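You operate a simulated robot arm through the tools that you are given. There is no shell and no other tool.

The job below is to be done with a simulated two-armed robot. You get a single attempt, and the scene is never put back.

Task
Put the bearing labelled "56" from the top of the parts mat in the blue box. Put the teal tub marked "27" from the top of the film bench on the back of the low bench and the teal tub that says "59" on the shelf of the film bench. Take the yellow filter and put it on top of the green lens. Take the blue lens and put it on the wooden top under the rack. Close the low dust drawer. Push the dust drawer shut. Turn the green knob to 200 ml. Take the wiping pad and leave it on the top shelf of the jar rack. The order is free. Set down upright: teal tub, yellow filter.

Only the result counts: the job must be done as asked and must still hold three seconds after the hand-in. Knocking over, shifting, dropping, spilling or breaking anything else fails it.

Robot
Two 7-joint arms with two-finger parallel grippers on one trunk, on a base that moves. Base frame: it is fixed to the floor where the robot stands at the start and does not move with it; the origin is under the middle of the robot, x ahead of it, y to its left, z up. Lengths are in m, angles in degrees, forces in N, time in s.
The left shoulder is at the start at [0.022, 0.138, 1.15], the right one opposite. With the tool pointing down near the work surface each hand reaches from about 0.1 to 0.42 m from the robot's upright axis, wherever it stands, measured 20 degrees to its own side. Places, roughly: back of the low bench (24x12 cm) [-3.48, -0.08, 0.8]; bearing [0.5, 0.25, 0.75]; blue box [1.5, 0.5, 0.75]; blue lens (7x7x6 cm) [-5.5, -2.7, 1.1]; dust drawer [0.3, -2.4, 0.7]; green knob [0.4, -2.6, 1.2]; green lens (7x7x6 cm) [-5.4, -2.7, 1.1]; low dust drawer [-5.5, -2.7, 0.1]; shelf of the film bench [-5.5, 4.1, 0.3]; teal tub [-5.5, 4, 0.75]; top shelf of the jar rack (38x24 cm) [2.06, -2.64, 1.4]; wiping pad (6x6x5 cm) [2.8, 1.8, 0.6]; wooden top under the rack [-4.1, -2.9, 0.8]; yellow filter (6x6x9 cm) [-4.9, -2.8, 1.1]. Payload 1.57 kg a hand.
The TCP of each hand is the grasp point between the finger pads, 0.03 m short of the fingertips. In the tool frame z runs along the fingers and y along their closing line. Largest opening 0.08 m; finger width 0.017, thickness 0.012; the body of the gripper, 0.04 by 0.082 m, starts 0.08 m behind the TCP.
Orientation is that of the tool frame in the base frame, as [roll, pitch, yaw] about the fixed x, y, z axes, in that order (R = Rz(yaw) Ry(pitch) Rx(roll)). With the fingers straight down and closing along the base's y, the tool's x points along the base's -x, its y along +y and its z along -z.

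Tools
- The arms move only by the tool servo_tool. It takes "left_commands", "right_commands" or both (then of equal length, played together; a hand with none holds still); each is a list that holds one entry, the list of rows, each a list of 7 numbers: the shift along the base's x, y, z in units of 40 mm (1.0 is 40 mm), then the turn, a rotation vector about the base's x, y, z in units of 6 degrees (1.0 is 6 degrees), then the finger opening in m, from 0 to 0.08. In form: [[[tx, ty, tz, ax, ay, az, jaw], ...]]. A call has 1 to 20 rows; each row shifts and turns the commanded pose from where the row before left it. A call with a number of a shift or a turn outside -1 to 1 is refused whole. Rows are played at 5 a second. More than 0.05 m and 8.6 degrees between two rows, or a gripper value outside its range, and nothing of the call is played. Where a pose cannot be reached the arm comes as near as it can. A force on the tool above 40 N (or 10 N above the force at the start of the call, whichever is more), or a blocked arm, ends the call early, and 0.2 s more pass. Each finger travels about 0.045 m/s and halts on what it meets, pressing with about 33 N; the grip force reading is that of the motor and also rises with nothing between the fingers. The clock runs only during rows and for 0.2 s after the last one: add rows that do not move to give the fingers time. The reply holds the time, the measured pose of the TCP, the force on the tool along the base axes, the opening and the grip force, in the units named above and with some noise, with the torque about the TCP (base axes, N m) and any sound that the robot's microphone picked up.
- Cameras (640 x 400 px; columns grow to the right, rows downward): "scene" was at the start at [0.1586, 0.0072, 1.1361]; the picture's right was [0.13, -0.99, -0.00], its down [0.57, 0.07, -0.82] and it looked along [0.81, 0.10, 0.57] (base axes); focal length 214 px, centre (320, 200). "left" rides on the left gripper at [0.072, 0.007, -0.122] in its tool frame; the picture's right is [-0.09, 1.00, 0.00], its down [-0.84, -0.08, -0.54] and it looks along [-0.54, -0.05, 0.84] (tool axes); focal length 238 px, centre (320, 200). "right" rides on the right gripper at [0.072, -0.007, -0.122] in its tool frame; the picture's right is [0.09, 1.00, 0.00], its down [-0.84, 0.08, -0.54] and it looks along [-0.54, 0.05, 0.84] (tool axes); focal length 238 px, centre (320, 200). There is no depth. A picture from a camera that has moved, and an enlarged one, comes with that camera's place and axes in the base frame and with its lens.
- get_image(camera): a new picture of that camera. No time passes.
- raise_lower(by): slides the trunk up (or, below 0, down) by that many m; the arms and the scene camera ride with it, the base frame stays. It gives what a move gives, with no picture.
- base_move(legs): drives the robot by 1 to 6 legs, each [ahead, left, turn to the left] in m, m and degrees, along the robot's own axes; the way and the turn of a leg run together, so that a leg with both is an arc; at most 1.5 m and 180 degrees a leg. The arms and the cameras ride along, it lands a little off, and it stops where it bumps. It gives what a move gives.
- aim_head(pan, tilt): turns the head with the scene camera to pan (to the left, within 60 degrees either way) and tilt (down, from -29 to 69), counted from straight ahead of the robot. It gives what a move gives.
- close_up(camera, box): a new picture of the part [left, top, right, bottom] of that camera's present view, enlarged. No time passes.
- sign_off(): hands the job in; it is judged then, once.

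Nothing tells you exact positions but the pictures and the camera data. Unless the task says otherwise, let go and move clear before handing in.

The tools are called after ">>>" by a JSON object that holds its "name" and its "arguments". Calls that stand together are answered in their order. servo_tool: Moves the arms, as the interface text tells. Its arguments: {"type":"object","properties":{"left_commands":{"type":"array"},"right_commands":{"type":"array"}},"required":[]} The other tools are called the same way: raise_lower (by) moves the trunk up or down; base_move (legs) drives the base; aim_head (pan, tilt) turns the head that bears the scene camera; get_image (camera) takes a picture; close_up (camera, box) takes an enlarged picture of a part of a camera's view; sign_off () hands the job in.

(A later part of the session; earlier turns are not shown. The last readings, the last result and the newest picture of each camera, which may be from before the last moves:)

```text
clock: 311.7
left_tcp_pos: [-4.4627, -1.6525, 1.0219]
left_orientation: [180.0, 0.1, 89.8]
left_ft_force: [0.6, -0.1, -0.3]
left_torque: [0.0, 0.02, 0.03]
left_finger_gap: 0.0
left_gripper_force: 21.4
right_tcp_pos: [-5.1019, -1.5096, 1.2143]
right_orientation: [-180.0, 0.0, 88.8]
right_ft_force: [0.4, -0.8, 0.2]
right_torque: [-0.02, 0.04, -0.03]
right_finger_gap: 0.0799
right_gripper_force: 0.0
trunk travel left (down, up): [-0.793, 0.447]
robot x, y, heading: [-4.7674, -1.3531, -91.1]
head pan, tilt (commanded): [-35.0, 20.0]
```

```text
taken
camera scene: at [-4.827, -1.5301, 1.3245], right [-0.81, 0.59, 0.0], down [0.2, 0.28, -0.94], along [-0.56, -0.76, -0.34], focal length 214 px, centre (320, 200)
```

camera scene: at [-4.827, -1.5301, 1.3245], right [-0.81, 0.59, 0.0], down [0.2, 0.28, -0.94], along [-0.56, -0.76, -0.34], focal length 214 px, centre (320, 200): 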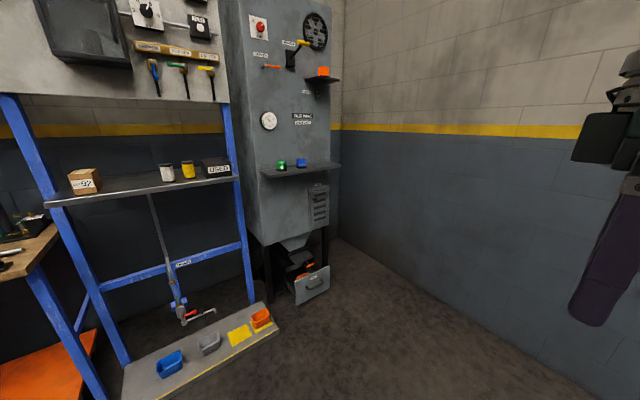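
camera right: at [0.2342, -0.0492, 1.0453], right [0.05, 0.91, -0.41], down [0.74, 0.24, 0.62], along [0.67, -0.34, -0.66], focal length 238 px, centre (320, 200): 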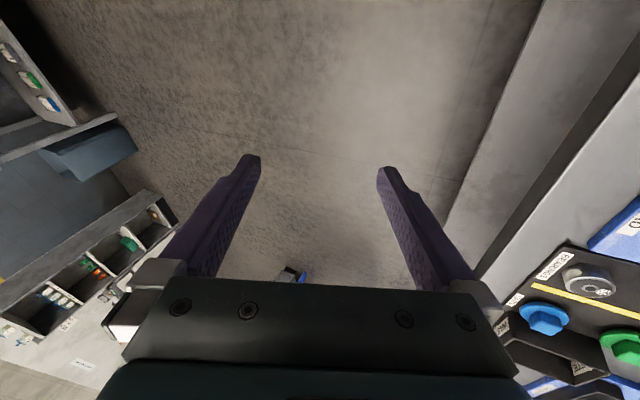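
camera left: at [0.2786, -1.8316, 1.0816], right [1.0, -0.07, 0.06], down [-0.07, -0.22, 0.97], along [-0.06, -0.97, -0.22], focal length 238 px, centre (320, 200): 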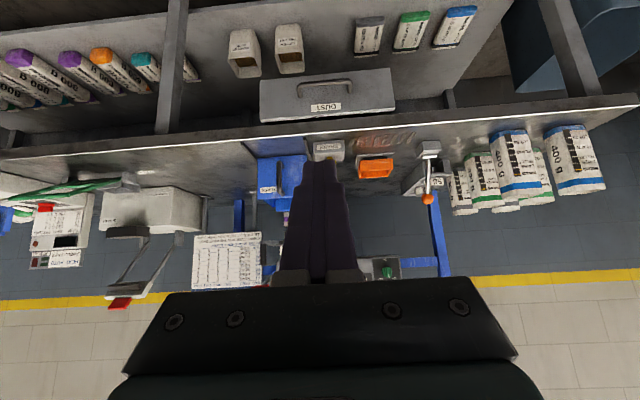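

I'll move over in front of the cabinet to localise the lenses from closer range.

>>> {"name": "base_move", "arguments": {"legs": [[0, -0.55, 1.2], [0.35, 0, 0]]}}

>>> {"name": "aim_head", "arguments": {"pan": -5, "tilt": 25}}

>>> {"name": "get_image", "arguments": {"camera": "scene"}}

>>> {"name": "close_up", "arguments": {"camera": "scene", "box": [200, 120, 440, 270]}}

>>> {"name": "get_image", "arguments": {"camera": "right"}}

```text
clock: 316.8
left_tcp_pos: [-5.0195, -1.992, 1.0215]
left_orientation: [179.9, 0.1, 90.7]
left_ft_force: [0.1, 0.2, 0.5]
left_torque: [0.01, -0.01, -0.02]
left_finger_gap: 0.0
left_gripper_force: 20.6
right_tcp_pos: [-5.661, -1.8616, 1.2152]
right_orientation: [179.9, -0.1, 89.6]
right_ft_force: [0.1, -0.5, 0.0]
right_torque: [-0.01, -0.03, 0.0]
right_finger_gap: 0.0798
right_gripper_force: 0.1
trunk travel left (down, up): [-0.793, 0.447]
robot x, y, heading: [-5.3263, -1.6991, -90.3]
head pan, tilt (commanded): [-35.0, 20.0]
```

```text
clock: 317.8
left_tcp_pos: [-5.0195, -1.993, 1.0221]
left_orientation: [179.9, 0.0, 90.7]
left_ft_force: [0.3, 0.5, 0.3]
left_torque: [0.02, -0.02, 0.01]
left_finger_gap: 0.0
left_gripper_force: 21.1
right_tcp_pos: [-5.6603, -1.8619, 1.2163]
right_orientation: [179.9, 0.1, 89.6]
right_ft_force: [0.5, -0.9, -0.1]
right_torque: [-0.03, -0.04, -0.03]
right_finger_gap: 0.0801
right_gripper_force: 0.1
trunk travel left (down, up): [-0.793, 0.447]
robot x, y, heading: [-5.3313, -1.6994, -90.3]
head pan, tilt (commanded): [-5.0, 25.0]
```

```text
taken
camera scene: at [-5.3407, -1.893, 1.3164], right [-1.0, 0.09, 0.0], down [0.04, 0.42, -0.91], along [-0.08, -0.9, -0.42], focal length 214 px, centre (320, 200)
```

scene: 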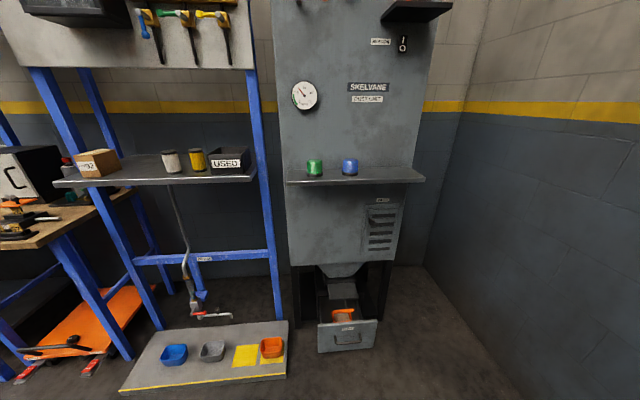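

```text
2.67 times, centred on (320, 195) of scene
camera zoom: at [-5.3407, -1.893, 1.3164], right [-1.0, 0.09, 0.0], down [0.04, 0.42, -0.91], along [-0.08, -0.9, -0.42], focal length 572 px, centre (320, 213)
```

zoom: 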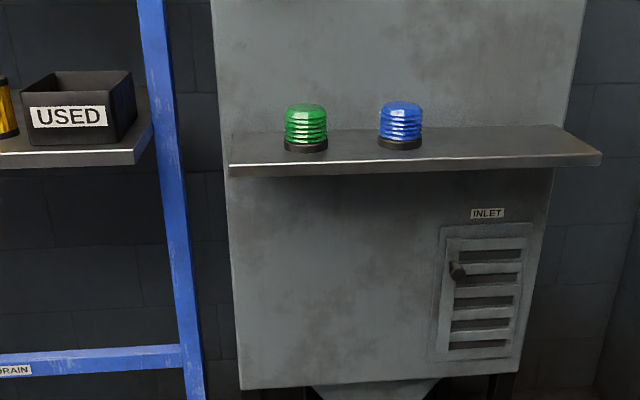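

```text
taken
camera right: at [-5.6664, -1.7879, 1.3366], right [1.0, 0.09, 0.0], down [0.07, -0.84, 0.54], along [0.05, -0.54, -0.84], focal length 238 px, centre (320, 200)
```

right: 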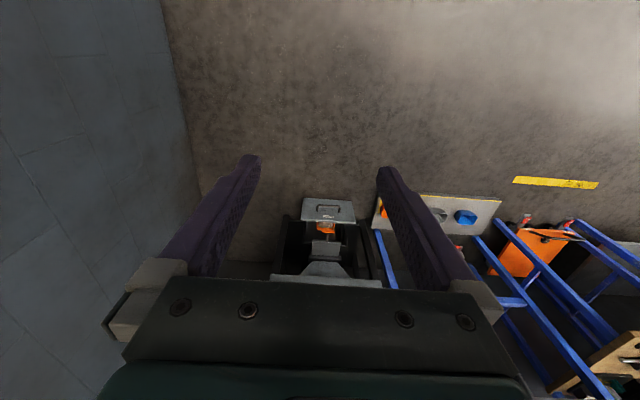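

Lenses: green at about [−5.39, −2.68], blue at about [−5.53, −2.67], on a shelf near z 1.05. I'll bring the right hand in front, drive closer and check alignment over the blue lens.

>>> {"name": "servo_tool", "arguments": {"right_commands": [[[0.607, -0.714, 0.107, 0, 0, 0, 0.08], [0.607, -0.714, 0.107, 0, 0, 0, 0.08], [0.607, -0.714, 0.107, 0, 0, 0, 0.08], [0.607, -0.714, 0.107, 0, 0, 0, 0.08], [0.607, -0.714, 0.107, 0, 0, 0, 0.08], [0.607, -0.714, 0.107, 0, 0, 0, 0.08], [0.607, -0.714, 0.107, 0, 0, 0, 0.08]]]}}

>>> {"name": "base_move", "arguments": {"legs": [[0.4, 0, 0]]}}

>>> {"name": "get_image", "arguments": {"camera": "right"}}

>>> {"name": "aim_head", "arguments": {"pan": -10, "tilt": 40}}

>>> {"name": "get_image", "arguments": {"camera": "scene"}}

```text
clock: 319.4
left_tcp_pos: [-5.0203, -1.9925, 1.0216]
left_orientation: [179.9, 0.0, 90.8]
left_ft_force: [-0.3, 0.3, -0.5]
left_torque: [-0.03, 0.0, 0.03]
left_finger_gap: 0.0
left_gripper_force: 21.3
right_tcp_pos: [-5.4902, -2.0624, 1.2434]
right_orientation: [-179.9, 0.0, 89.7]
right_ft_force: [-0.2, -0.6, -0.6]
right_torque: [-0.01, 0.01, -0.02]
right_finger_gap: 0.0799
right_gripper_force: 0.0
trunk travel left (down, up): [-0.793, 0.447]
robot x, y, heading: [-5.3308, -1.702, -90.2]
head pan, tilt (commanded): [-5.0, 25.0]
```

```text
clock: 321.8
left_tcp_pos: [-5.0237, -2.3915, 1.022]
left_orientation: [179.8, -0.1, 90.5]
left_ft_force: [-0.2, 0.3, 0.1]
left_torque: [0.02, -0.01, 0.0]
left_finger_gap: 0.0
left_gripper_force: 20.9
right_tcp_pos: [-5.4927, -2.4595, 1.2436]
right_orientation: [180.0, 0.0, 89.6]
right_ft_force: [-0.2, 1.0, -0.6]
right_torque: [0.04, -0.02, 0.01]
right_finger_gap: 0.0798
right_gripper_force: 0.1
trunk travel left (down, up): [-0.793, 0.447]
robot x, y, heading: [-5.3331, -2.1011, -90.6]
head pan, tilt (commanded): [-5.0, 25.0]
```

```text
taken
camera right: at [-5.4987, -2.3857, 1.3654], right [1.0, 0.08, 0.0], down [0.07, -0.84, 0.54], along [0.04, -0.54, -0.84], focal length 238 px, centre (320, 200)
```

right: 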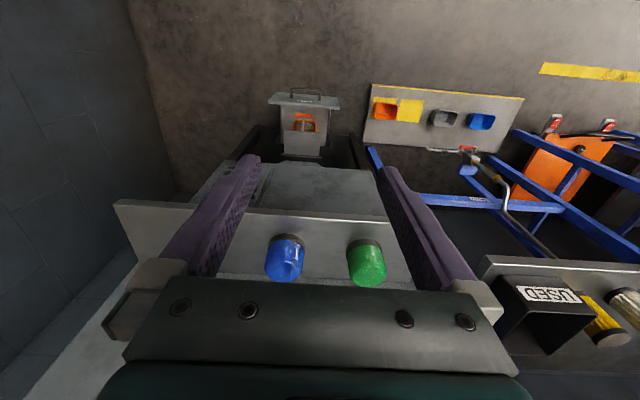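

```text
clock: 322.6
left_tcp_pos: [-5.0236, -2.391, 1.0217]
left_orientation: [179.9, 0.0, 90.5]
left_ft_force: [0.0, -0.5, 1.1]
left_torque: [-0.01, 0.02, -0.01]
left_finger_gap: 0.0
left_gripper_force: 21.1
right_tcp_pos: [-5.4928, -2.4599, 1.2444]
right_orientation: [180.0, 0.0, 89.5]
right_ft_force: [0.9, 0.3, -0.7]
right_torque: [-0.02, 0.01, -0.01]
right_finger_gap: 0.0799
right_gripper_force: 0.1
trunk travel left (down, up): [-0.793, 0.447]
robot x, y, heading: [-5.3311, -2.101, -90.5]
head pan, tilt (commanded): [-10.0, 40.0]
```

```text
taken
camera scene: at [-5.3509, -2.282, 1.2931], right [-0.98, 0.18, 0.0], down [0.12, 0.63, -0.77], along [-0.14, -0.75, -0.64], focal length 214 px, centre (320, 200)
```

scene: 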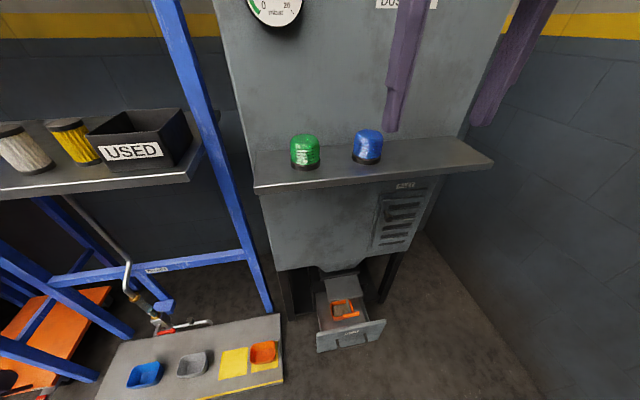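

I'll pull the left hand back a little for clearance to the rack, and zoom on the blue lens from both cameras.

>>> {"name": "servo_tool", "arguments": {"left_commands": [[[0, 0.6, 0, 0, 0, 0, 0.0], [0, 0.6, 0, 0, 0, 0, 0.0], [0, 0.6, 0, 0, 0, 0, 0.0], [0, 0.6, 0, 0, 0, 0, 0.0]]]}}

>>> {"name": "close_up", "arguments": {"camera": "scene", "box": [250, 100, 410, 200]}}

>>> {"name": "close_up", "arguments": {"camera": "right", "box": [230, 190, 430, 300]}}

```text
clock: 323.6
left_tcp_pos: [-5.0239, -2.2944, 1.022]
left_orientation: [179.8, 0.0, 90.6]
left_ft_force: [-0.5, 0.1, 1.3]
left_torque: [-0.02, 0.03, 0.01]
left_finger_gap: 0.0
left_gripper_force: 21.5
right_tcp_pos: [-5.4931, -2.4583, 1.2436]
right_orientation: [179.9, 0.0, 89.5]
right_ft_force: [0.6, 0.1, 0.6]
right_torque: [0.0, 0.0, 0.0]
right_finger_gap: 0.0799
right_gripper_force: 0.0
trunk travel left (down, up): [-0.793, 0.447]
robot x, y, heading: [-5.3319, -2.0977, -90.2]
head pan, tilt (commanded): [-10.0, 40.0]
```

```text
4.00 times, centred on (330, 150) of scene
camera zoom: at [-5.3509, -2.282, 1.293], right [-0.98, 0.18, 0.0], down [0.12, 0.63, -0.77], along [-0.14, -0.75, -0.64], focal length 858 px, centre (280, 400)
```

zoom: 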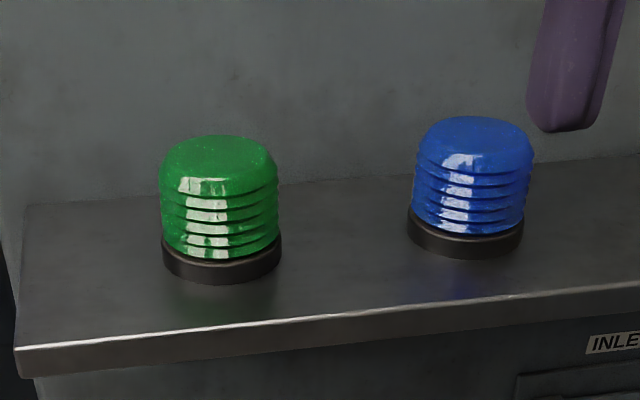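

```text
3.20 times, centred on (330, 245) of right
camera zoom: at [-5.4987, -2.3857, 1.3654], right [1.0, 0.08, 0.0], down [0.07, -0.84, 0.54], along [0.04, -0.54, -0.84], focal length 763 px, centre (288, 56)
```

zoom: 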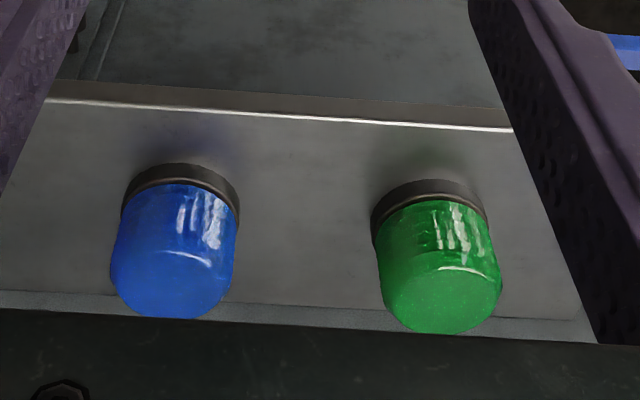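

The blue lens axis is at [−5.529, −2.683] with its top at z 1.112, about 6.3 cm wide. I'll shift the hand over it and drive the last 0.18 m.

>>> {"name": "servo_tool", "arguments": {"right_commands": [[[-0.45, 0, 0, 0, 0, 0, 0.08], [-0.45, 0, 0, 0, 0, 0, 0.08], [0, 0, 0, 0, 0, 0, 0.08]]]}}

>>> {"name": "base_move", "arguments": {"legs": [[0.18, 0, 0]]}}

>>> {"name": "get_image", "arguments": {"camera": "right"}}

>>> {"name": "get_image", "arguments": {"camera": "scene"}}

```text
clock: 324.4
left_tcp_pos: [-5.026, -2.2947, 1.0213]
left_orientation: [180.0, -0.2, 90.5]
left_ft_force: [-0.4, -1.9, -0.1]
left_torque: [0.0, -0.04, -0.02]
left_finger_gap: 0.0
left_gripper_force: 21.1
right_tcp_pos: [-5.5311, -2.4593, 1.2427]
right_orientation: [179.8, 0.0, 89.5]
right_ft_force: [0.0, 0.6, 0.3]
right_torque: [0.0, -0.01, 0.02]
right_finger_gap: 0.0801
right_gripper_force: 0.1
trunk travel left (down, up): [-0.793, 0.447]
robot x, y, heading: [-5.3367, -2.097, -90.5]
head pan, tilt (commanded): [-10.0, 40.0]
```

```text
clock: 325.9
left_tcp_pos: [-5.0274, -2.4758, 1.0217]
left_orientation: [180.0, 0.0, 90.2]
left_ft_force: [0.7, -0.2, 0.6]
left_torque: [0.0, -0.01, 0.01]
left_finger_gap: 0.0
left_gripper_force: 21.0
right_tcp_pos: [-5.533, -2.637, 1.2424]
right_orientation: [-179.9, 0.0, 89.2]
right_ft_force: [0.1, -0.2, -0.3]
right_torque: [0.03, 0.0, -0.01]
right_finger_gap: 0.0799
right_gripper_force: 0.0
trunk travel left (down, up): [-0.793, 0.447]
robot x, y, heading: [-5.3362, -2.2804, -90.8]
head pan, tilt (commanded): [-10.0, 40.0]
```

```text
taken
camera right: at [-5.5395, -2.5639, 1.3648], right [1.0, 0.08, 0.0], down [0.07, -0.84, 0.54], along [0.04, -0.54, -0.84], focal length 238 px, centre (320, 200)
```

right: 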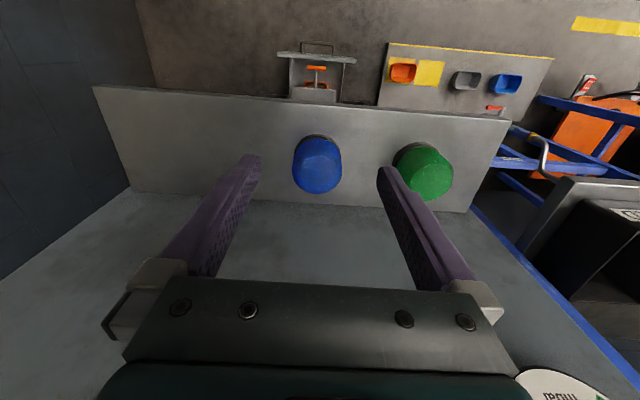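

```text
taken
camera scene: at [-5.354, -2.4612, 1.293], right [-0.98, 0.19, 0.0], down [0.12, 0.63, -0.77], along [-0.14, -0.75, -0.64], focal length 214 px, centre (320, 200)
```

scene: 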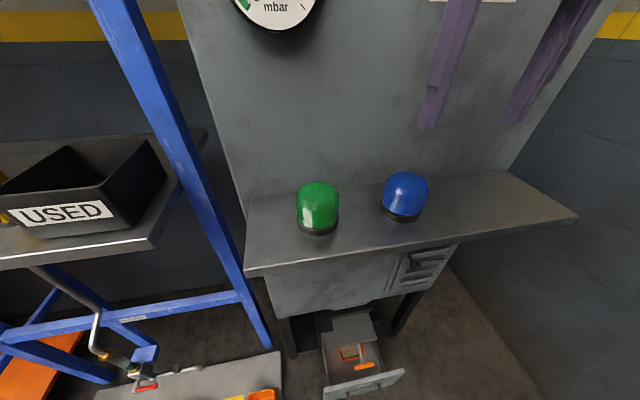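

The blue lens is centred between the fingers laterally. I'll move 48 mm further in and descend partway, then check.

>>> {"name": "servo_tool", "arguments": {"right_commands": [[[0.02, -0.6, 0, 0, 0, 0, 0.08], [0.02, -0.6, 0, 0, 0, 0, 0.08], [0, 0, -0.7, 0, 0, 0, 0.08], [0, 0, -0.7, 0, 0, 0, 0.08], [0, 0, 0, 0, 0, 0, 0.08]]]}}

>>> {"name": "get_image", "arguments": {"camera": "right"}}

>>> {"name": "get_image", "arguments": {"camera": "scene"}}

```text
clock: 327.1
left_tcp_pos: [-5.0269, -2.4748, 1.0216]
left_orientation: [180.0, -0.1, 90.2]
left_ft_force: [0.0, -0.1, -0.3]
left_torque: [0.01, -0.01, -0.03]
left_finger_gap: 0.0
left_gripper_force: 21.2
right_tcp_pos: [-5.5309, -2.6838, 1.1866]
right_orientation: [-179.9, 0.0, 89.2]
right_ft_force: [0.8, 0.7, -0.1]
right_torque: [-0.01, -0.01, -0.01]
right_finger_gap: 0.0799
right_gripper_force: 0.0
trunk travel left (down, up): [-0.793, 0.447]
robot x, y, heading: [-5.3334, -2.2748, -91.1]
head pan, tilt (commanded): [-10.0, 40.0]
```

```text
taken
camera right: at [-5.5373, -2.6113, 1.308], right [1.0, 0.08, 0.0], down [0.07, -0.84, 0.54], along [0.04, -0.54, -0.84], focal length 238 px, centre (320, 200)
```

right: 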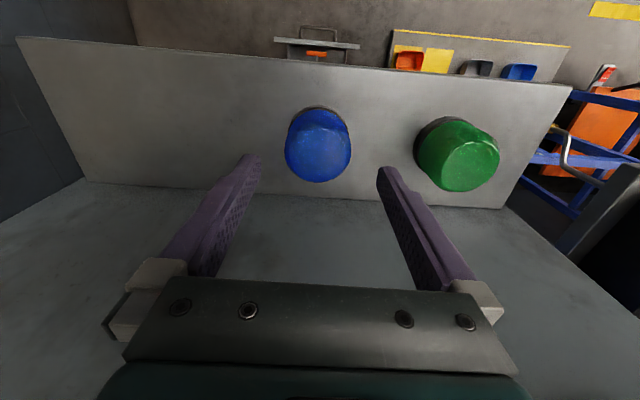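

```text
taken
camera scene: at [-5.354, -2.4612, 1.2931], right [-0.98, 0.19, 0.0], down [0.12, 0.63, -0.77], along [-0.14, -0.75, -0.64], focal length 214 px, centre (320, 200)
```

scene: 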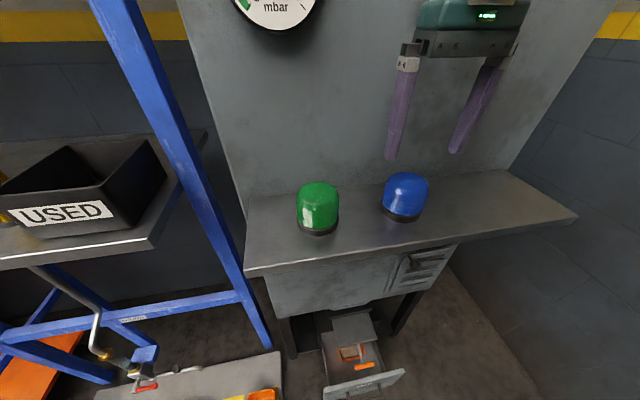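

>>> {"name": "servo_tool", "arguments": {"right_commands": [[[0, -0.1, -0.7, 0, 0, 0, 0.08], [0, 0, -0.7, 0, 0, 0, 0.08], [0, 0, -0.5, 0, 0, 0, 0.08], [0, 0, 0, 0, 0, 0, 0.08]]]}}

>>> {"name": "get_image", "arguments": {"camera": "right"}}

>>> {"name": "close_up", "arguments": {"camera": "scene", "box": [280, 60, 560, 250]}}

```text
clock: 328.1
left_tcp_pos: [-5.0276, -2.4754, 1.0224]
left_orientation: [180.0, -0.1, 90.1]
left_ft_force: [-0.1, -0.3, 0.0]
left_torque: [0.01, 0.06, -0.01]
left_finger_gap: 0.0
left_gripper_force: 21.7
right_tcp_pos: [-5.5325, -2.6887, 1.1104]
right_orientation: [180.0, 0.0, 89.2]
right_ft_force: [-0.1, -0.5, -0.2]
right_torque: [0.01, -0.01, 0.01]
right_finger_gap: 0.08
right_gripper_force: 0.1
trunk travel left (down, up): [-0.793, 0.447]
robot x, y, heading: [-5.3378, -2.2755, -90.6]
head pan, tilt (commanded): [-10.0, 40.0]
```

```text
taken
camera right: at [-5.5381, -2.6153, 1.2319], right [1.0, 0.08, 0.0], down [0.07, -0.84, 0.54], along [0.04, -0.54, -0.84], focal length 238 px, centre (320, 200)
```

right: 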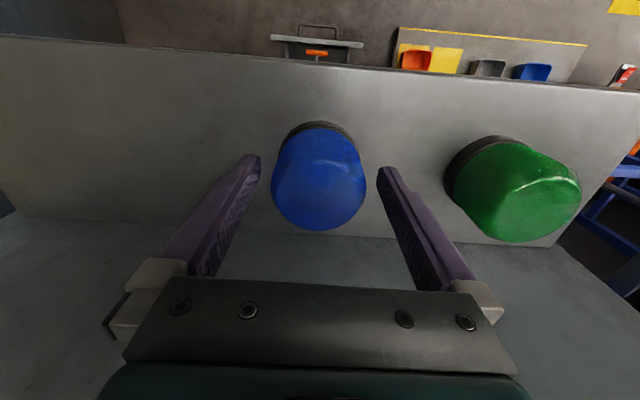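

```text
2.11 times, centred on (420, 155) of scene
camera zoom: at [-5.354, -2.4612, 1.293], right [-0.98, 0.19, 0.0], down [0.12, 0.63, -0.77], along [-0.14, -0.75, -0.64], focal length 452 px, centre (110, 295)
```

zoom: 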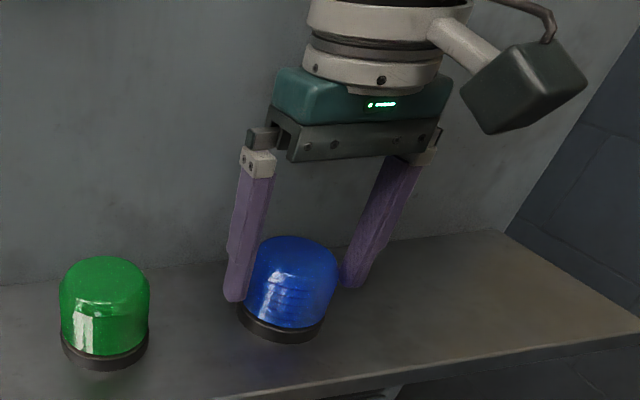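

Fingers straddle the lens. A small correction, then I'll close.

>>> {"name": "servo_tool", "arguments": {"right_commands": [[[0, 0.1, -0.1, 0, 0, 0, 0.08], [0, 0, 0, 0, 0, 0, 0.07], [0, 0, 0, 0, 0, 0, 0.06], [0, 0, 0, 0, 0, 0, 0.045], [0, 0, 0, 0, 0, 0, 0.03], [0, 0, 0, 0, 0, 0, 0.03]]]}}

>>> {"name": "get_image", "arguments": {"camera": "right"}}

```text
clock: 329.5
left_tcp_pos: [-5.0263, -2.4746, 1.0207]
left_orientation: [179.9, -0.1, 90.2]
left_ft_force: [-0.9, 0.7, 0.8]
left_torque: [-0.01, 0.03, 0.01]
left_finger_gap: 0.0001
left_gripper_force: 21.4
right_tcp_pos: [-5.5313, -2.6839, 1.1067]
right_orientation: [-180.0, 0.0, 89.2]
right_ft_force: [-0.7, 0.7, 0.2]
right_torque: [0.01, -0.01, -0.02]
right_finger_gap: 0.0608
right_gripper_force: 33.4
trunk travel left (down, up): [-0.793, 0.447]
robot x, y, heading: [-5.3374, -2.2735, -91.0]
head pan, tilt (commanded): [-10.0, 40.0]
```

```text
taken
camera right: at [-5.5376, -2.6117, 1.2283], right [1.0, 0.08, 0.0], down [0.07, -0.84, 0.54], along [0.04, -0.54, -0.84], focal length 238 px, centre (320, 200)
```

right: 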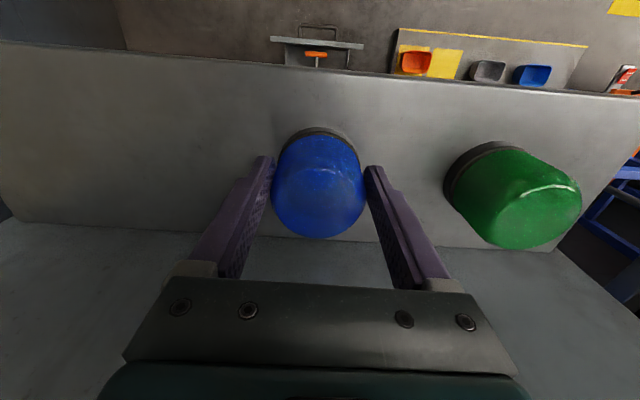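

Gripped at 61 mm. Lifting.

>>> {"name": "servo_tool", "arguments": {"right_commands": [[[0, 0, 0.3, 0, 0, 0, 0.03], [0, 0, 0.6, 0, 0, 0, 0.03], [0, 0, 0.8, 0, 0, 0, 0.03], [0, 0, 0.8, 0, 0, 0, 0.03], [0, 0.3, 0.3, 0, 0, 0, 0.03]]]}}

>>> {"name": "base_move", "arguments": {"legs": [[-0.5, 0, 0.9]]}}

>>> {"name": "get_image", "arguments": {"camera": "right"}}

>>> {"name": "aim_head", "arguments": {"pan": 50, "tilt": 25}}

>>> {"name": "get_image", "arguments": {"camera": "scene"}}

```text
clock: 330.7
left_tcp_pos: [-5.0274, -2.4742, 1.022]
left_orientation: [179.8, -0.1, 90.1]
left_ft_force: [0.4, -1.1, -0.6]
left_torque: [0.0, 0.02, 0.0]
left_finger_gap: 0.0
left_gripper_force: 21.7
right_tcp_pos: [-5.5319, -2.6739, 1.2202]
right_orientation: [-180.0, -0.1, 89.2]
right_ft_force: [-0.8, -0.1, -0.7]
right_torque: [0.02, 0.05, 0.03]
right_finger_gap: 0.0608
right_gripper_force: 32.9
trunk travel left (down, up): [-0.793, 0.447]
robot x, y, heading: [-5.3368, -2.2764, -91.0]
head pan, tilt (commanded): [-10.0, 40.0]
```

```text
clock: 333.7
left_tcp_pos: [-5.0215, -1.9618, 1.0208]
left_orientation: [179.8, -0.1, 91.5]
left_ft_force: [-0.1, 0.7, -0.6]
left_torque: [0.02, -0.04, -0.01]
left_finger_gap: 0.0001
left_gripper_force: 21.7
right_tcp_pos: [-5.5222, -2.1725, 1.2191]
right_orientation: [-180.0, 0.1, 90.5]
right_ft_force: [-1.2, -0.4, -0.9]
right_torque: [0.02, 0.02, -0.02]
right_finger_gap: 0.0608
right_gripper_force: 33.0
trunk travel left (down, up): [-0.793, 0.447]
robot x, y, heading: [-5.3369, -1.7732, -89.6]
head pan, tilt (commanded): [-10.0, 40.0]
```

```text
taken
camera right: at [-5.5293, -2.099, 1.3406], right [0.99, 0.1, 0.0], down [0.08, -0.84, 0.54], along [0.05, -0.54, -0.84], focal length 238 px, centre (320, 200)
```

right: 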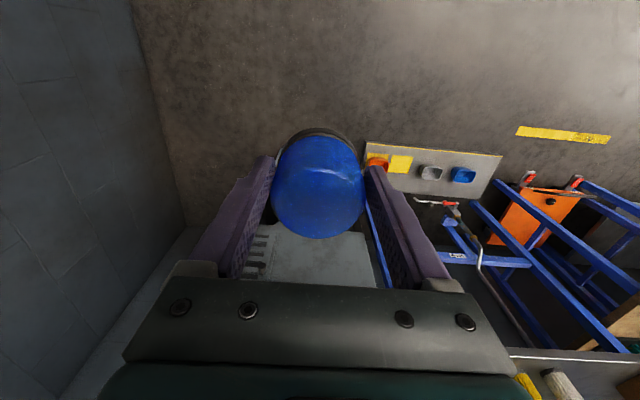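

```text
clock: 335.0
left_tcp_pos: [-5.0227, -1.9622, 1.0228]
left_orientation: [179.8, -0.1, 91.4]
left_ft_force: [0.2, -0.6, 0.3]
left_torque: [-0.01, 0.03, -0.03]
left_finger_gap: 0.0003
left_gripper_force: 21.8
right_tcp_pos: [-5.5225, -2.172, 1.2198]
right_orientation: [180.0, 0.0, 90.5]
right_ft_force: [0.3, 0.0, -1.6]
right_torque: [0.01, 0.0, -0.01]
right_finger_gap: 0.0607
right_gripper_force: 32.9
trunk travel left (down, up): [-0.793, 0.447]
robot x, y, heading: [-5.3316, -1.7735, -89.4]
head pan, tilt (commanded): [50.0, 25.0]
```

```text
taken
camera scene: at [-5.2632, -1.9307, 1.3163], right [-0.64, -0.77, 0.0], down [-0.33, 0.27, -0.91], along [0.7, -0.58, -0.42], focal length 214 px, centre (320, 200)
```

scene: 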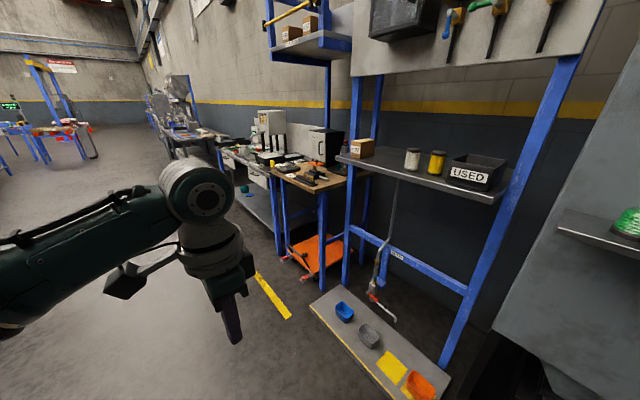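

The lens is held. I'll strafe left to the wooden top under the rack and look for a free spot.

>>> {"name": "base_move", "arguments": {"legs": [[0, 1.35, 0]]}}

>>> {"name": "aim_head", "arguments": {"pan": 0, "tilt": 25}}

>>> {"name": "get_image", "arguments": {"camera": "scene"}}

>>> {"name": "get_image", "arguments": {"camera": "right"}}

```text
clock: 341.6
left_tcp_pos: [-3.6946, -1.9542, 1.021]
left_orientation: [179.9, 0.0, 91.3]
left_ft_force: [-1.0, -0.2, 0.3]
left_torque: [0.01, 0.01, 0.05]
left_finger_gap: 0.0
left_gripper_force: 21.2
right_tcp_pos: [-4.1963, -2.1624, 1.2185]
right_orientation: [179.9, 0.0, 90.3]
right_ft_force: [-0.8, 0.2, -1.1]
right_torque: [0.01, 0.02, 0.0]
right_finger_gap: 0.0602
right_gripper_force: 32.9
trunk travel left (down, up): [-0.793, 0.447]
robot x, y, heading: [-4.0052, -1.7616, -89.8]
head pan, tilt (commanded): [50.0, 25.0]
```

```text
clock: 342.8
left_tcp_pos: [-3.6945, -1.955, 1.0213]
left_orientation: [179.8, -0.1, 91.3]
left_ft_force: [-0.2, -0.9, -0.1]
left_torque: [0.0, -0.01, -0.03]
left_finger_gap: 0.0
left_gripper_force: 21.1
right_tcp_pos: [-4.1965, -2.1627, 1.2193]
right_orientation: [-180.0, 0.0, 90.3]
right_ft_force: [-0.3, 0.3, -1.5]
right_torque: [0.02, 0.04, 0.01]
right_finger_gap: 0.0604
right_gripper_force: 32.7
trunk travel left (down, up): [-0.793, 0.447]
robot x, y, heading: [-4.0025, -1.7636, -89.5]
head pan, tilt (commanded): [0.0, 25.0]
```

```text
taken
camera scene: at [-4.0061, -1.9553, 1.3164], right [-1.0, -0.01, 0.0], down [0.0, 0.42, -0.91], along [0.01, -0.91, -0.42], focal length 214 px, centre (320, 200)
```

scene: 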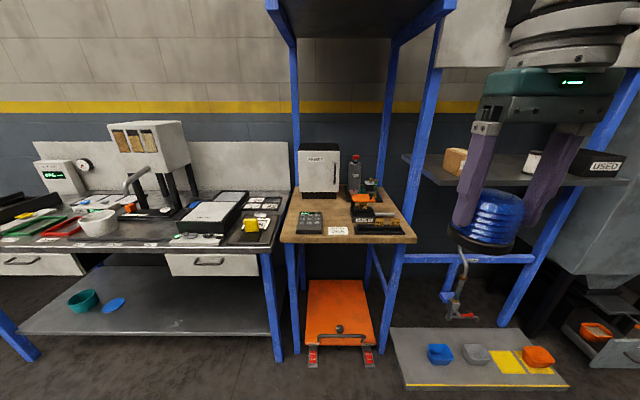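

```text
taken
camera right: at [-4.2026, -2.0895, 1.3406], right [1.0, 0.1, 0.0], down [0.08, -0.84, 0.54], along [0.05, -0.54, -0.84], focal length 238 px, centre (320, 200)
```

right: 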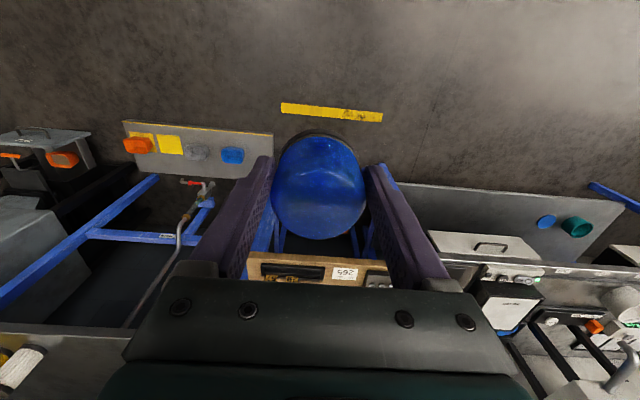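

>>> {"name": "close_up", "arguments": {"camera": "scene", "box": [270, 130, 430, 260]}}

```text
3.08 times, centred on (350, 195) of scene
camera zoom: at [-4.0061, -1.9553, 1.3164], right [-1.0, -0.01, 0.0], down [0.0, 0.42, -0.91], along [0.01, -0.91, -0.42], focal length 660 px, centre (228, 215)
```

zoom: 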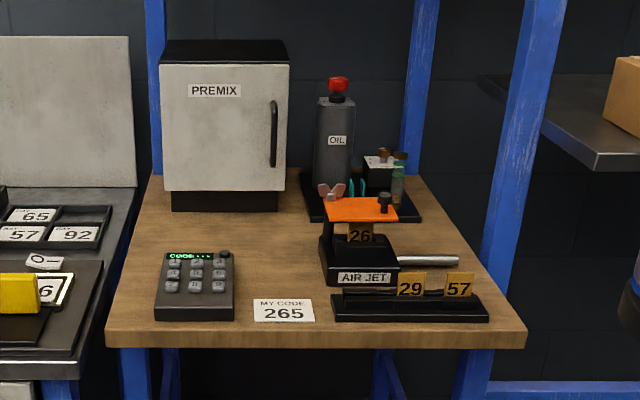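

The wooden top has a free gap between the keypad and the "AIR JET" device, about 12 cm wide. I'll raise the left hand out of the way, then shift and move closer for a better look.

>>> {"name": "servo_tool", "arguments": {"left_commands": [[[0, 0.1, 0.8, 0, 0, 0, 0.0], [0, 0.1, 0.8, 0, 0, 0, 0.0], [0, 0.1, 0.8, 0, 0, 0, 0.0], [0, 0.1, 0.8, 0, 0, 0, 0.0], [0, 0.1, 0.8, 0, 0, 0, 0.0], [0, 0, 0.8, 0, 0, 0, 0.0], [0, 0, 0.6, 0, 0, 0, 0.0]]]}}

>>> {"name": "base_move", "arguments": {"legs": [[0, 0.115, 0], [0.35, 0, 0]]}}

>>> {"name": "aim_head", "arguments": {"pan": -10, "tilt": 40}}

>>> {"name": "get_image", "arguments": {"camera": "scene"}}

>>> {"name": "get_image", "arguments": {"camera": "right"}}

```text
clock: 344.4
left_tcp_pos: [-3.6915, -1.9367, 1.2388]
left_orientation: [179.9, -0.1, 91.4]
left_ft_force: [-0.4, 0.0, 0.6]
left_torque: [0.0, 0.01, 0.02]
left_finger_gap: 0.0001
left_gripper_force: 20.7
left hand out of reach, approached as far as the arm can: row 6
right_tcp_pos: [-4.1963, -2.1631, 1.2191]
right_orientation: [-180.0, -0.1, 90.2]
right_ft_force: [0.0, -0.4, -1.3]
right_torque: [-0.02, 0.03, 0.0]
right_finger_gap: 0.0603
right_gripper_force: 32.9
trunk travel left (down, up): [-0.793, 0.447]
robot x, y, heading: [-4.0069, -1.7619, -89.8]
head pan, tilt (commanded): [0.0, 25.0]
```

```text
clock: 347.5
left_tcp_pos: [-3.577, -2.2853, 1.2385]
left_orientation: [179.8, -0.1, 90.7]
left_ft_force: [-0.8, 0.0, -1.0]
left_torque: [0.0, 0.04, 0.0]
left_finger_gap: 0.0
left_gripper_force: 21.3
right_tcp_pos: [-4.085, -2.5045, 1.2185]
right_orientation: [180.0, 0.0, 89.6]
right_ft_force: [-1.4, -0.5, -1.7]
right_torque: [0.03, 0.02, 0.01]
right_finger_gap: 0.0604
right_gripper_force: 32.7
trunk travel left (down, up): [-0.793, 0.447]
robot x, y, heading: [-3.8864, -2.1055, -90.6]
head pan, tilt (commanded): [0.0, 25.0]
```

```text
clock: 348.3
left_tcp_pos: [-3.5785, -2.2858, 1.2387]
left_orientation: [179.9, -0.1, 90.5]
left_ft_force: [0.0, -0.4, 0.1]
left_torque: [0.0, 0.02, 0.0]
left_finger_gap: 0.0002
left_gripper_force: 21.1
right_tcp_pos: [-4.0844, -2.5057, 1.219]
right_orientation: [-180.0, 0.0, 89.5]
right_ft_force: [-0.4, -0.3, -1.6]
right_torque: [0.02, 0.01, 0.01]
right_finger_gap: 0.0601
right_gripper_force: 33.3
trunk travel left (down, up): [-0.793, 0.447]
robot x, y, heading: [-3.8896, -2.1057, -90.4]
head pan, tilt (commanded): [-10.0, 40.0]
```

```text
taken
camera scene: at [-3.9071, -2.2916, 1.2931], right [-0.98, 0.18, 0.0], down [0.12, 0.63, -0.77], along [-0.14, -0.75, -0.64], focal length 214 px, centre (320, 200)
```

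scene: 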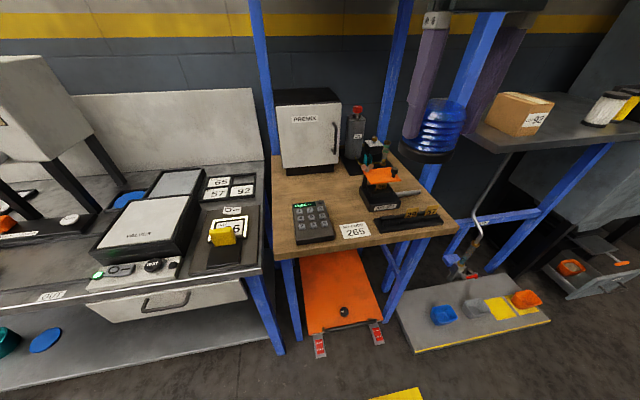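

```text
taken
camera right: at [-4.0906, -2.4318, 1.3405], right [1.0, 0.08, 0.0], down [0.07, -0.84, 0.54], along [0.05, -0.54, -0.84], focal length 238 px, centre (320, 200)
```

right: 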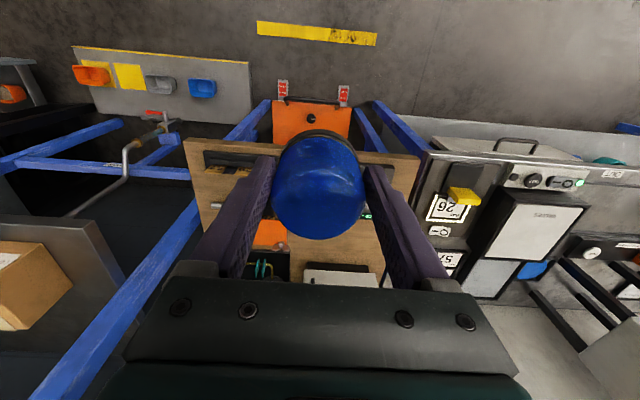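

A free spot is at about [−4.095, −2.87]. Before driving in, I'll check the right elbow's clearance to the rack post.

>>> {"name": "aim_head", "arguments": {"pan": -50, "tilt": 20}}

>>> {"name": "get_image", "arguments": {"camera": "scene"}}

```text
clock: 349.3
left_tcp_pos: [-3.5772, -2.2851, 1.2389]
left_orientation: [179.9, -0.1, 90.6]
left_ft_force: [-0.4, -0.8, -0.7]
left_torque: [0.01, 0.0, 0.02]
left_finger_gap: 0.0001
left_gripper_force: 21.4
right_tcp_pos: [-4.0835, -2.5052, 1.2184]
right_orientation: [-180.0, -0.1, 89.6]
right_ft_force: [-0.5, 0.9, -1.0]
right_torque: [0.01, 0.02, 0.01]
right_finger_gap: 0.0601
right_gripper_force: 33.1
trunk travel left (down, up): [-0.793, 0.447]
robot x, y, heading: [-3.8894, -2.1084, -90.3]
head pan, tilt (commanded): [-50.0, 20.0]
```

```text
taken
camera scene: at [-3.9635, -2.2673, 1.3244], right [-0.64, 0.77, 0.0], down [0.26, 0.22, -0.94], along [-0.72, -0.6, -0.34], focal length 214 px, centre (320, 200)
```

scene: 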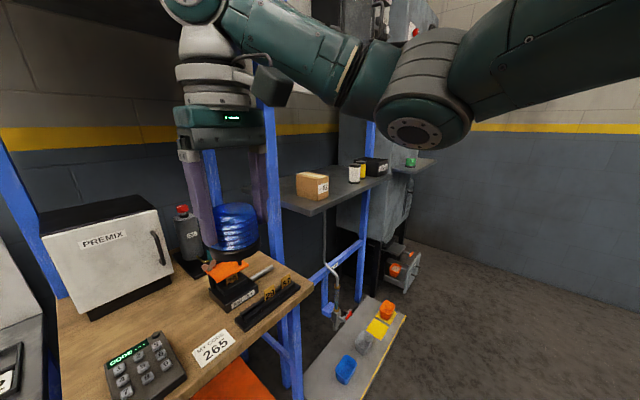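

The right elbow would reach a rack post (≈[−4.34, −2.75]) if I went too deep. Placing the lens nearer the front, at about [−4.093, −2.775], keeps the elbow clear. Driving in with that plan.

>>> {"name": "base_move", "arguments": {"legs": [[0, 0.03, 0], [0.22, 0, 0]]}}

>>> {"name": "get_image", "arguments": {"camera": "scene"}}

>>> {"name": "get_image", "arguments": {"camera": "right"}}

```text
clock: 351.4
left_tcp_pos: [-3.5495, -2.5052, 1.2388]
left_orientation: [179.9, -0.1, 90.4]
left_ft_force: [-0.1, -0.6, -0.6]
left_torque: [0.0, 0.0, -0.02]
left_finger_gap: 0.0
left_gripper_force: 21.2
right_tcp_pos: [-4.0586, -2.7235, 1.2178]
right_orientation: [-179.9, 0.0, 89.4]
right_ft_force: [-0.7, -0.5, -1.2]
right_torque: [0.01, 0.02, -0.02]
right_finger_gap: 0.06
right_gripper_force: 33.1
trunk travel left (down, up): [-0.793, 0.447]
robot x, y, heading: [-3.8634, -2.3264, -90.4]
head pan, tilt (commanded): [-50.0, 20.0]
```

```text
taken
camera scene: at [-3.9366, -2.486, 1.3244], right [-0.63, 0.77, 0.0], down [0.26, 0.22, -0.94], along [-0.73, -0.6, -0.34], focal length 214 px, centre (320, 200)
```

scene: 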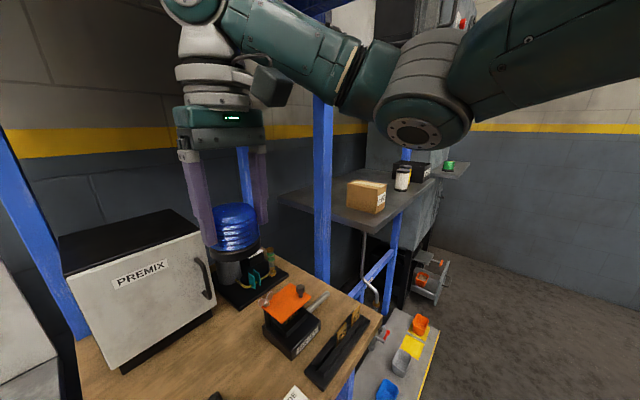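

```text
taken
camera right: at [-4.0642, -2.65, 1.3404], right [1.0, 0.08, 0.0], down [0.07, -0.84, 0.54], along [0.04, -0.54, -0.84], focal length 238 px, centre (320, 200)
```

right: 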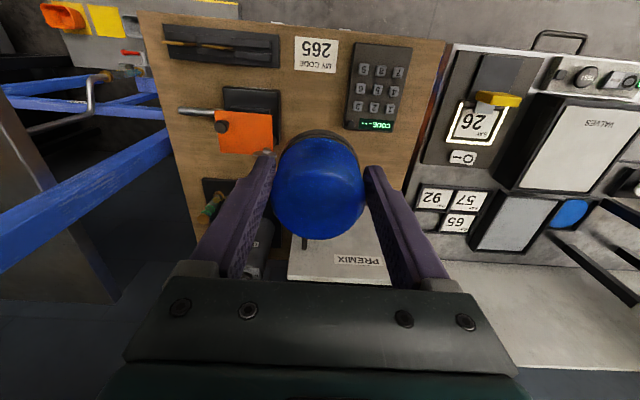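

From above, the free gap at the table is x −4.135…−4.008, so the target is about [−4.072, −2.745]. I'll adjust, then lower the trunk.

>>> {"name": "servo_tool", "arguments": {"right_commands": [[[-0.17, -0.28, 0, 0, 0, 0, 0.03], [-0.17, -0.28, 0, 0, 0, 0, 0.03], [0, 0, 0, 0, 0, 0, 0.03]]]}}

>>> {"name": "raise_lower", "arguments": {"by": -0.2}}

>>> {"name": "get_image", "arguments": {"camera": "right"}}

>>> {"name": "aim_head", "arguments": {"pan": -20, "tilt": 35}}

>>> {"name": "get_image", "arguments": {"camera": "scene"}}

```text
clock: 352.2
left_tcp_pos: [-3.5491, -2.506, 1.2382]
left_orientation: [179.9, -0.1, 90.4]
left_ft_force: [-0.4, 0.4, 0.2]
left_torque: [-0.02, -0.01, 0.02]
left_finger_gap: 0.0001
left_gripper_force: 20.9
right_tcp_pos: [-4.0723, -2.7462, 1.2177]
right_orientation: [179.9, 0.0, 89.3]
right_ft_force: [0.1, 0.4, -0.2]
right_torque: [-0.01, 0.0, -0.04]
right_finger_gap: 0.06
right_gripper_force: 32.9
trunk travel left (down, up): [-0.793, 0.447]
robot x, y, heading: [-3.8595, -2.327, -90.8]
head pan, tilt (commanded): [-50.0, 20.0]
```

```text
clock: 354.4
left_tcp_pos: [-3.5495, -2.5057, 1.0387]
left_orientation: [179.8, -0.3, 90.4]
left_ft_force: [0.7, -0.3, 0.6]
left_torque: [-0.02, 0.0, 0.01]
left_finger_gap: 0.0001
left_gripper_force: 21.3
right_tcp_pos: [-4.0722, -2.7463, 1.0177]
right_orientation: [180.0, -0.2, 89.3]
right_ft_force: [0.1, -0.2, -0.7]
right_torque: [-0.01, 0.01, 0.01]
right_finger_gap: 0.0598
right_gripper_force: 33.1
trunk travel left (down, up): [-0.593, 0.647]
robot x, y, heading: [-3.8605, -2.326, -90.6]
head pan, tilt (commanded): [-50.0, 20.0]
```

```text
taken
camera right: at [-4.0776, -2.6723, 1.1403], right [1.0, 0.08, 0.0], down [0.07, -0.84, 0.54], along [0.04, -0.54, -0.84], focal length 238 px, centre (320, 200)
```

right: 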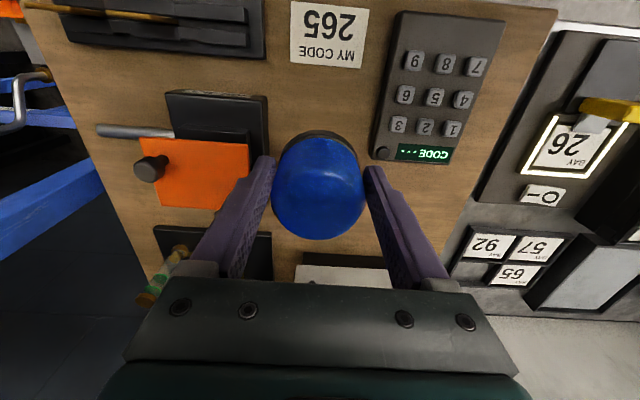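

```text
clock: 355.4
left_tcp_pos: [-3.5497, -2.5058, 1.0391]
left_orientation: [180.0, -0.1, 90.4]
left_ft_force: [0.2, -0.4, 0.1]
left_torque: [0.01, -0.05, -0.01]
left_finger_gap: 0.0
left_gripper_force: 21.5
right_tcp_pos: [-4.0711, -2.7467, 1.0181]
right_orientation: [180.0, -0.1, 89.2]
right_ft_force: [-1.7, 0.0, -0.8]
right_torque: [0.0, -0.03, 0.02]
right_finger_gap: 0.0596
right_gripper_force: 33.3
trunk travel left (down, up): [-0.593, 0.647]
robot x, y, heading: [-3.8613, -2.3255, -90.5]
head pan, tilt (commanded): [-20.0, 35.0]
```

```text
taken
camera scene: at [-3.8957, -2.5094, 1.1006], right [-0.94, 0.35, 0.0], down [0.2, 0.54, -0.82], along [-0.29, -0.77, -0.57], focal length 214 px, centre (320, 200)
```

scene: 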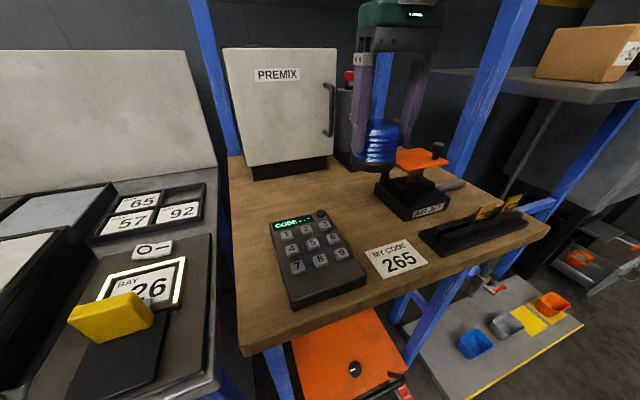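

The gap is well centred below the lens. I'll descend carefully until contact.

>>> {"name": "servo_tool", "arguments": {"right_commands": [[[0.1, 0.1, -0.6, 0, 0, 0, 0.03], [0, 0, -0.6, 0, 0, 0, 0.03], [0, 0, -0.5, 0, 0, 0, 0.03], [0, 0, -0.3, 0, 0, 0, 0.03], [0, 0, 0, 0, 0, 0, 0.03]]]}}

>>> {"name": "get_image", "arguments": {"camera": "right"}}

>>> {"name": "get_image", "arguments": {"camera": "scene"}}

```text
clock: 356.6
left_tcp_pos: [-3.5506, -2.5051, 1.0382]
left_orientation: [179.9, -0.1, 90.4]
left_ft_force: [0.4, 0.4, -0.6]
left_torque: [0.04, -0.01, -0.02]
left_finger_gap: 0.0
left_gripper_force: 21.5
right_tcp_pos: [-4.069, -2.7419, 0.938]
right_orientation: [-180.0, 0.0, 89.3]
right_ft_force: [0.5, -0.3, -1.1]
right_torque: [0.02, 0.0, 0.02]
right_finger_gap: 0.0597
right_gripper_force: 33.2
trunk travel left (down, up): [-0.593, 0.647]
robot x, y, heading: [-3.8601, -2.3242, -90.6]
head pan, tilt (commanded): [-20.0, 35.0]
```

```text
taken
camera right: at [-4.0743, -2.668, 1.0595], right [1.0, 0.08, 0.0], down [0.07, -0.84, 0.54], along [0.04, -0.54, -0.84], focal length 238 px, centre (320, 200)
```

right: 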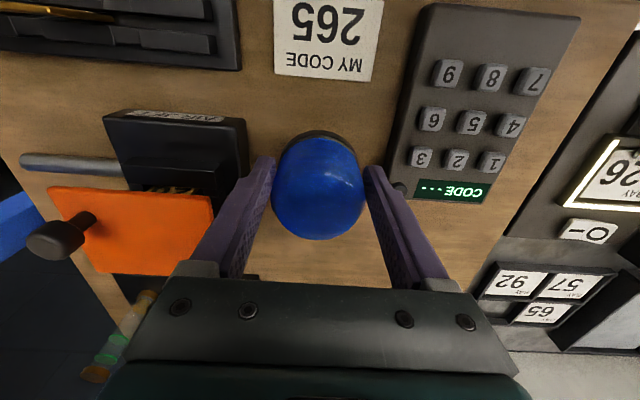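

```text
taken
camera scene: at [-3.8956, -2.5094, 1.1006], right [-0.94, 0.35, 0.0], down [0.2, 0.54, -0.82], along [-0.29, -0.77, -0.57], focal length 214 px, centre (320, 200)
```

scene: 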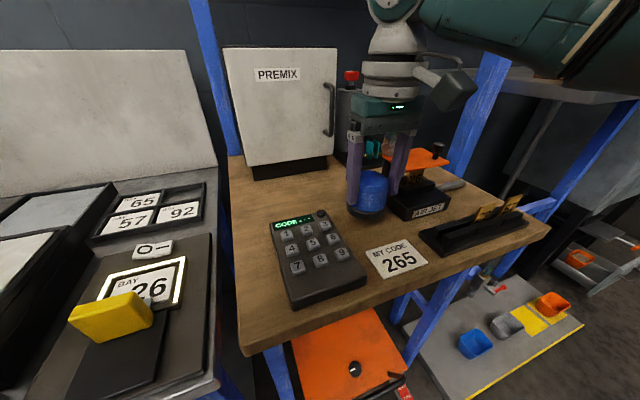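

>>> {"name": "servo_tool", "arguments": {"right_commands": [[[0, 0, -0.15, 0, 0, 0, 0.03], [0, 0, -0.1, 0, 0, 0, 0.03], [0, 0, -0.1, 0, 0, 0, 0.03], [0, 0, -0.1, 0, 0, 0, 0.03], [0, 0, 0, 0, 0, 0, 0.03]]]}}

```text
clock: 357.8
left_tcp_pos: [-3.5509, -2.5048, 1.0386]
left_orientation: [-180.0, -0.1, 90.4]
left_ft_force: [0.7, 0.6, -0.3]
left_torque: [-0.03, -0.01, 0.01]
left_finger_gap: 0.0
left_gripper_force: 21.7
right_tcp_pos: [-4.0687, -2.7417, 0.9197]
right_orientation: [-180.0, 0.0, 89.3]
right_ft_force: [0.6, -0.2, -0.5]
right_torque: [0.0, 0.03, -0.04]
right_finger_gap: 0.0597
right_gripper_force: 33.1
trunk travel left (down, up): [-0.593, 0.647]
robot x, y, heading: [-3.8571, -2.325, -90.8]
head pan, tilt (commanded): [-20.0, 35.0]
```

>>> {"name": "servo_tool", "arguments": {"right_commands": [[[0, 0, -0.1, 0, 0, 0, 0.03], [0, 0, -0.1, 0, 0, 0, 0.03], [0, 0, -0.1, 0, 0, 0, 0.03], [0, 0, -0.1, 0, 0, 0, 0.03], [0, 0, 0, 0, 0, 0, 0.03]]]}}

>>> {"name": "close_up", "arguments": {"camera": "scene", "box": [300, 80, 480, 260]}}

```text
clock: 359.0
left_tcp_pos: [-3.5511, -2.5071, 1.0389]
left_orientation: [179.9, -0.1, 90.4]
left_ft_force: [-0.6, -0.5, 0.9]
left_torque: [-0.04, 0.03, 0.0]
left_finger_gap: 0.0
left_gripper_force: 21.6
right_tcp_pos: [-4.0662, -2.7416, 0.9074]
right_orientation: [179.9, 0.2, 89.5]
right_ft_force: [3.4, 14.2, 37.1]
right_torque: [0.18, -0.17, 0.07]
right_finger_gap: 0.0597
right_gripper_force: 32.5
trunk travel left (down, up): [-0.593, 0.647]
robot x, y, heading: [-3.861, -2.3292, -91.0]
head pan, tilt (commanded): [-20.0, 35.0]
```

```text
2.22 times, centred on (390, 170) of scene
camera zoom: at [-3.8963, -2.5095, 1.1013], right [-0.94, 0.35, 0.0], down [0.2, 0.54, -0.82], along [-0.29, -0.77, -0.57], focal length 477 px, centre (164, 267)
```

zoom: 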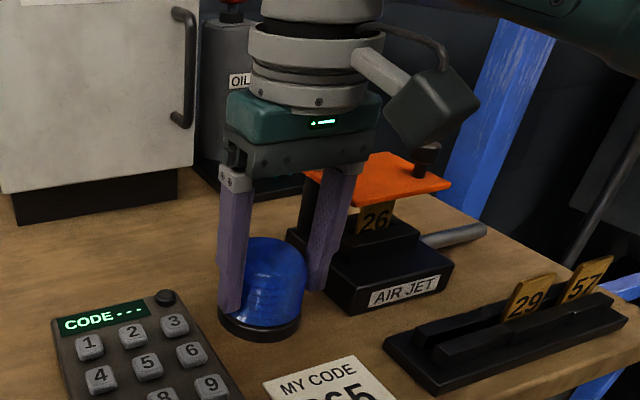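

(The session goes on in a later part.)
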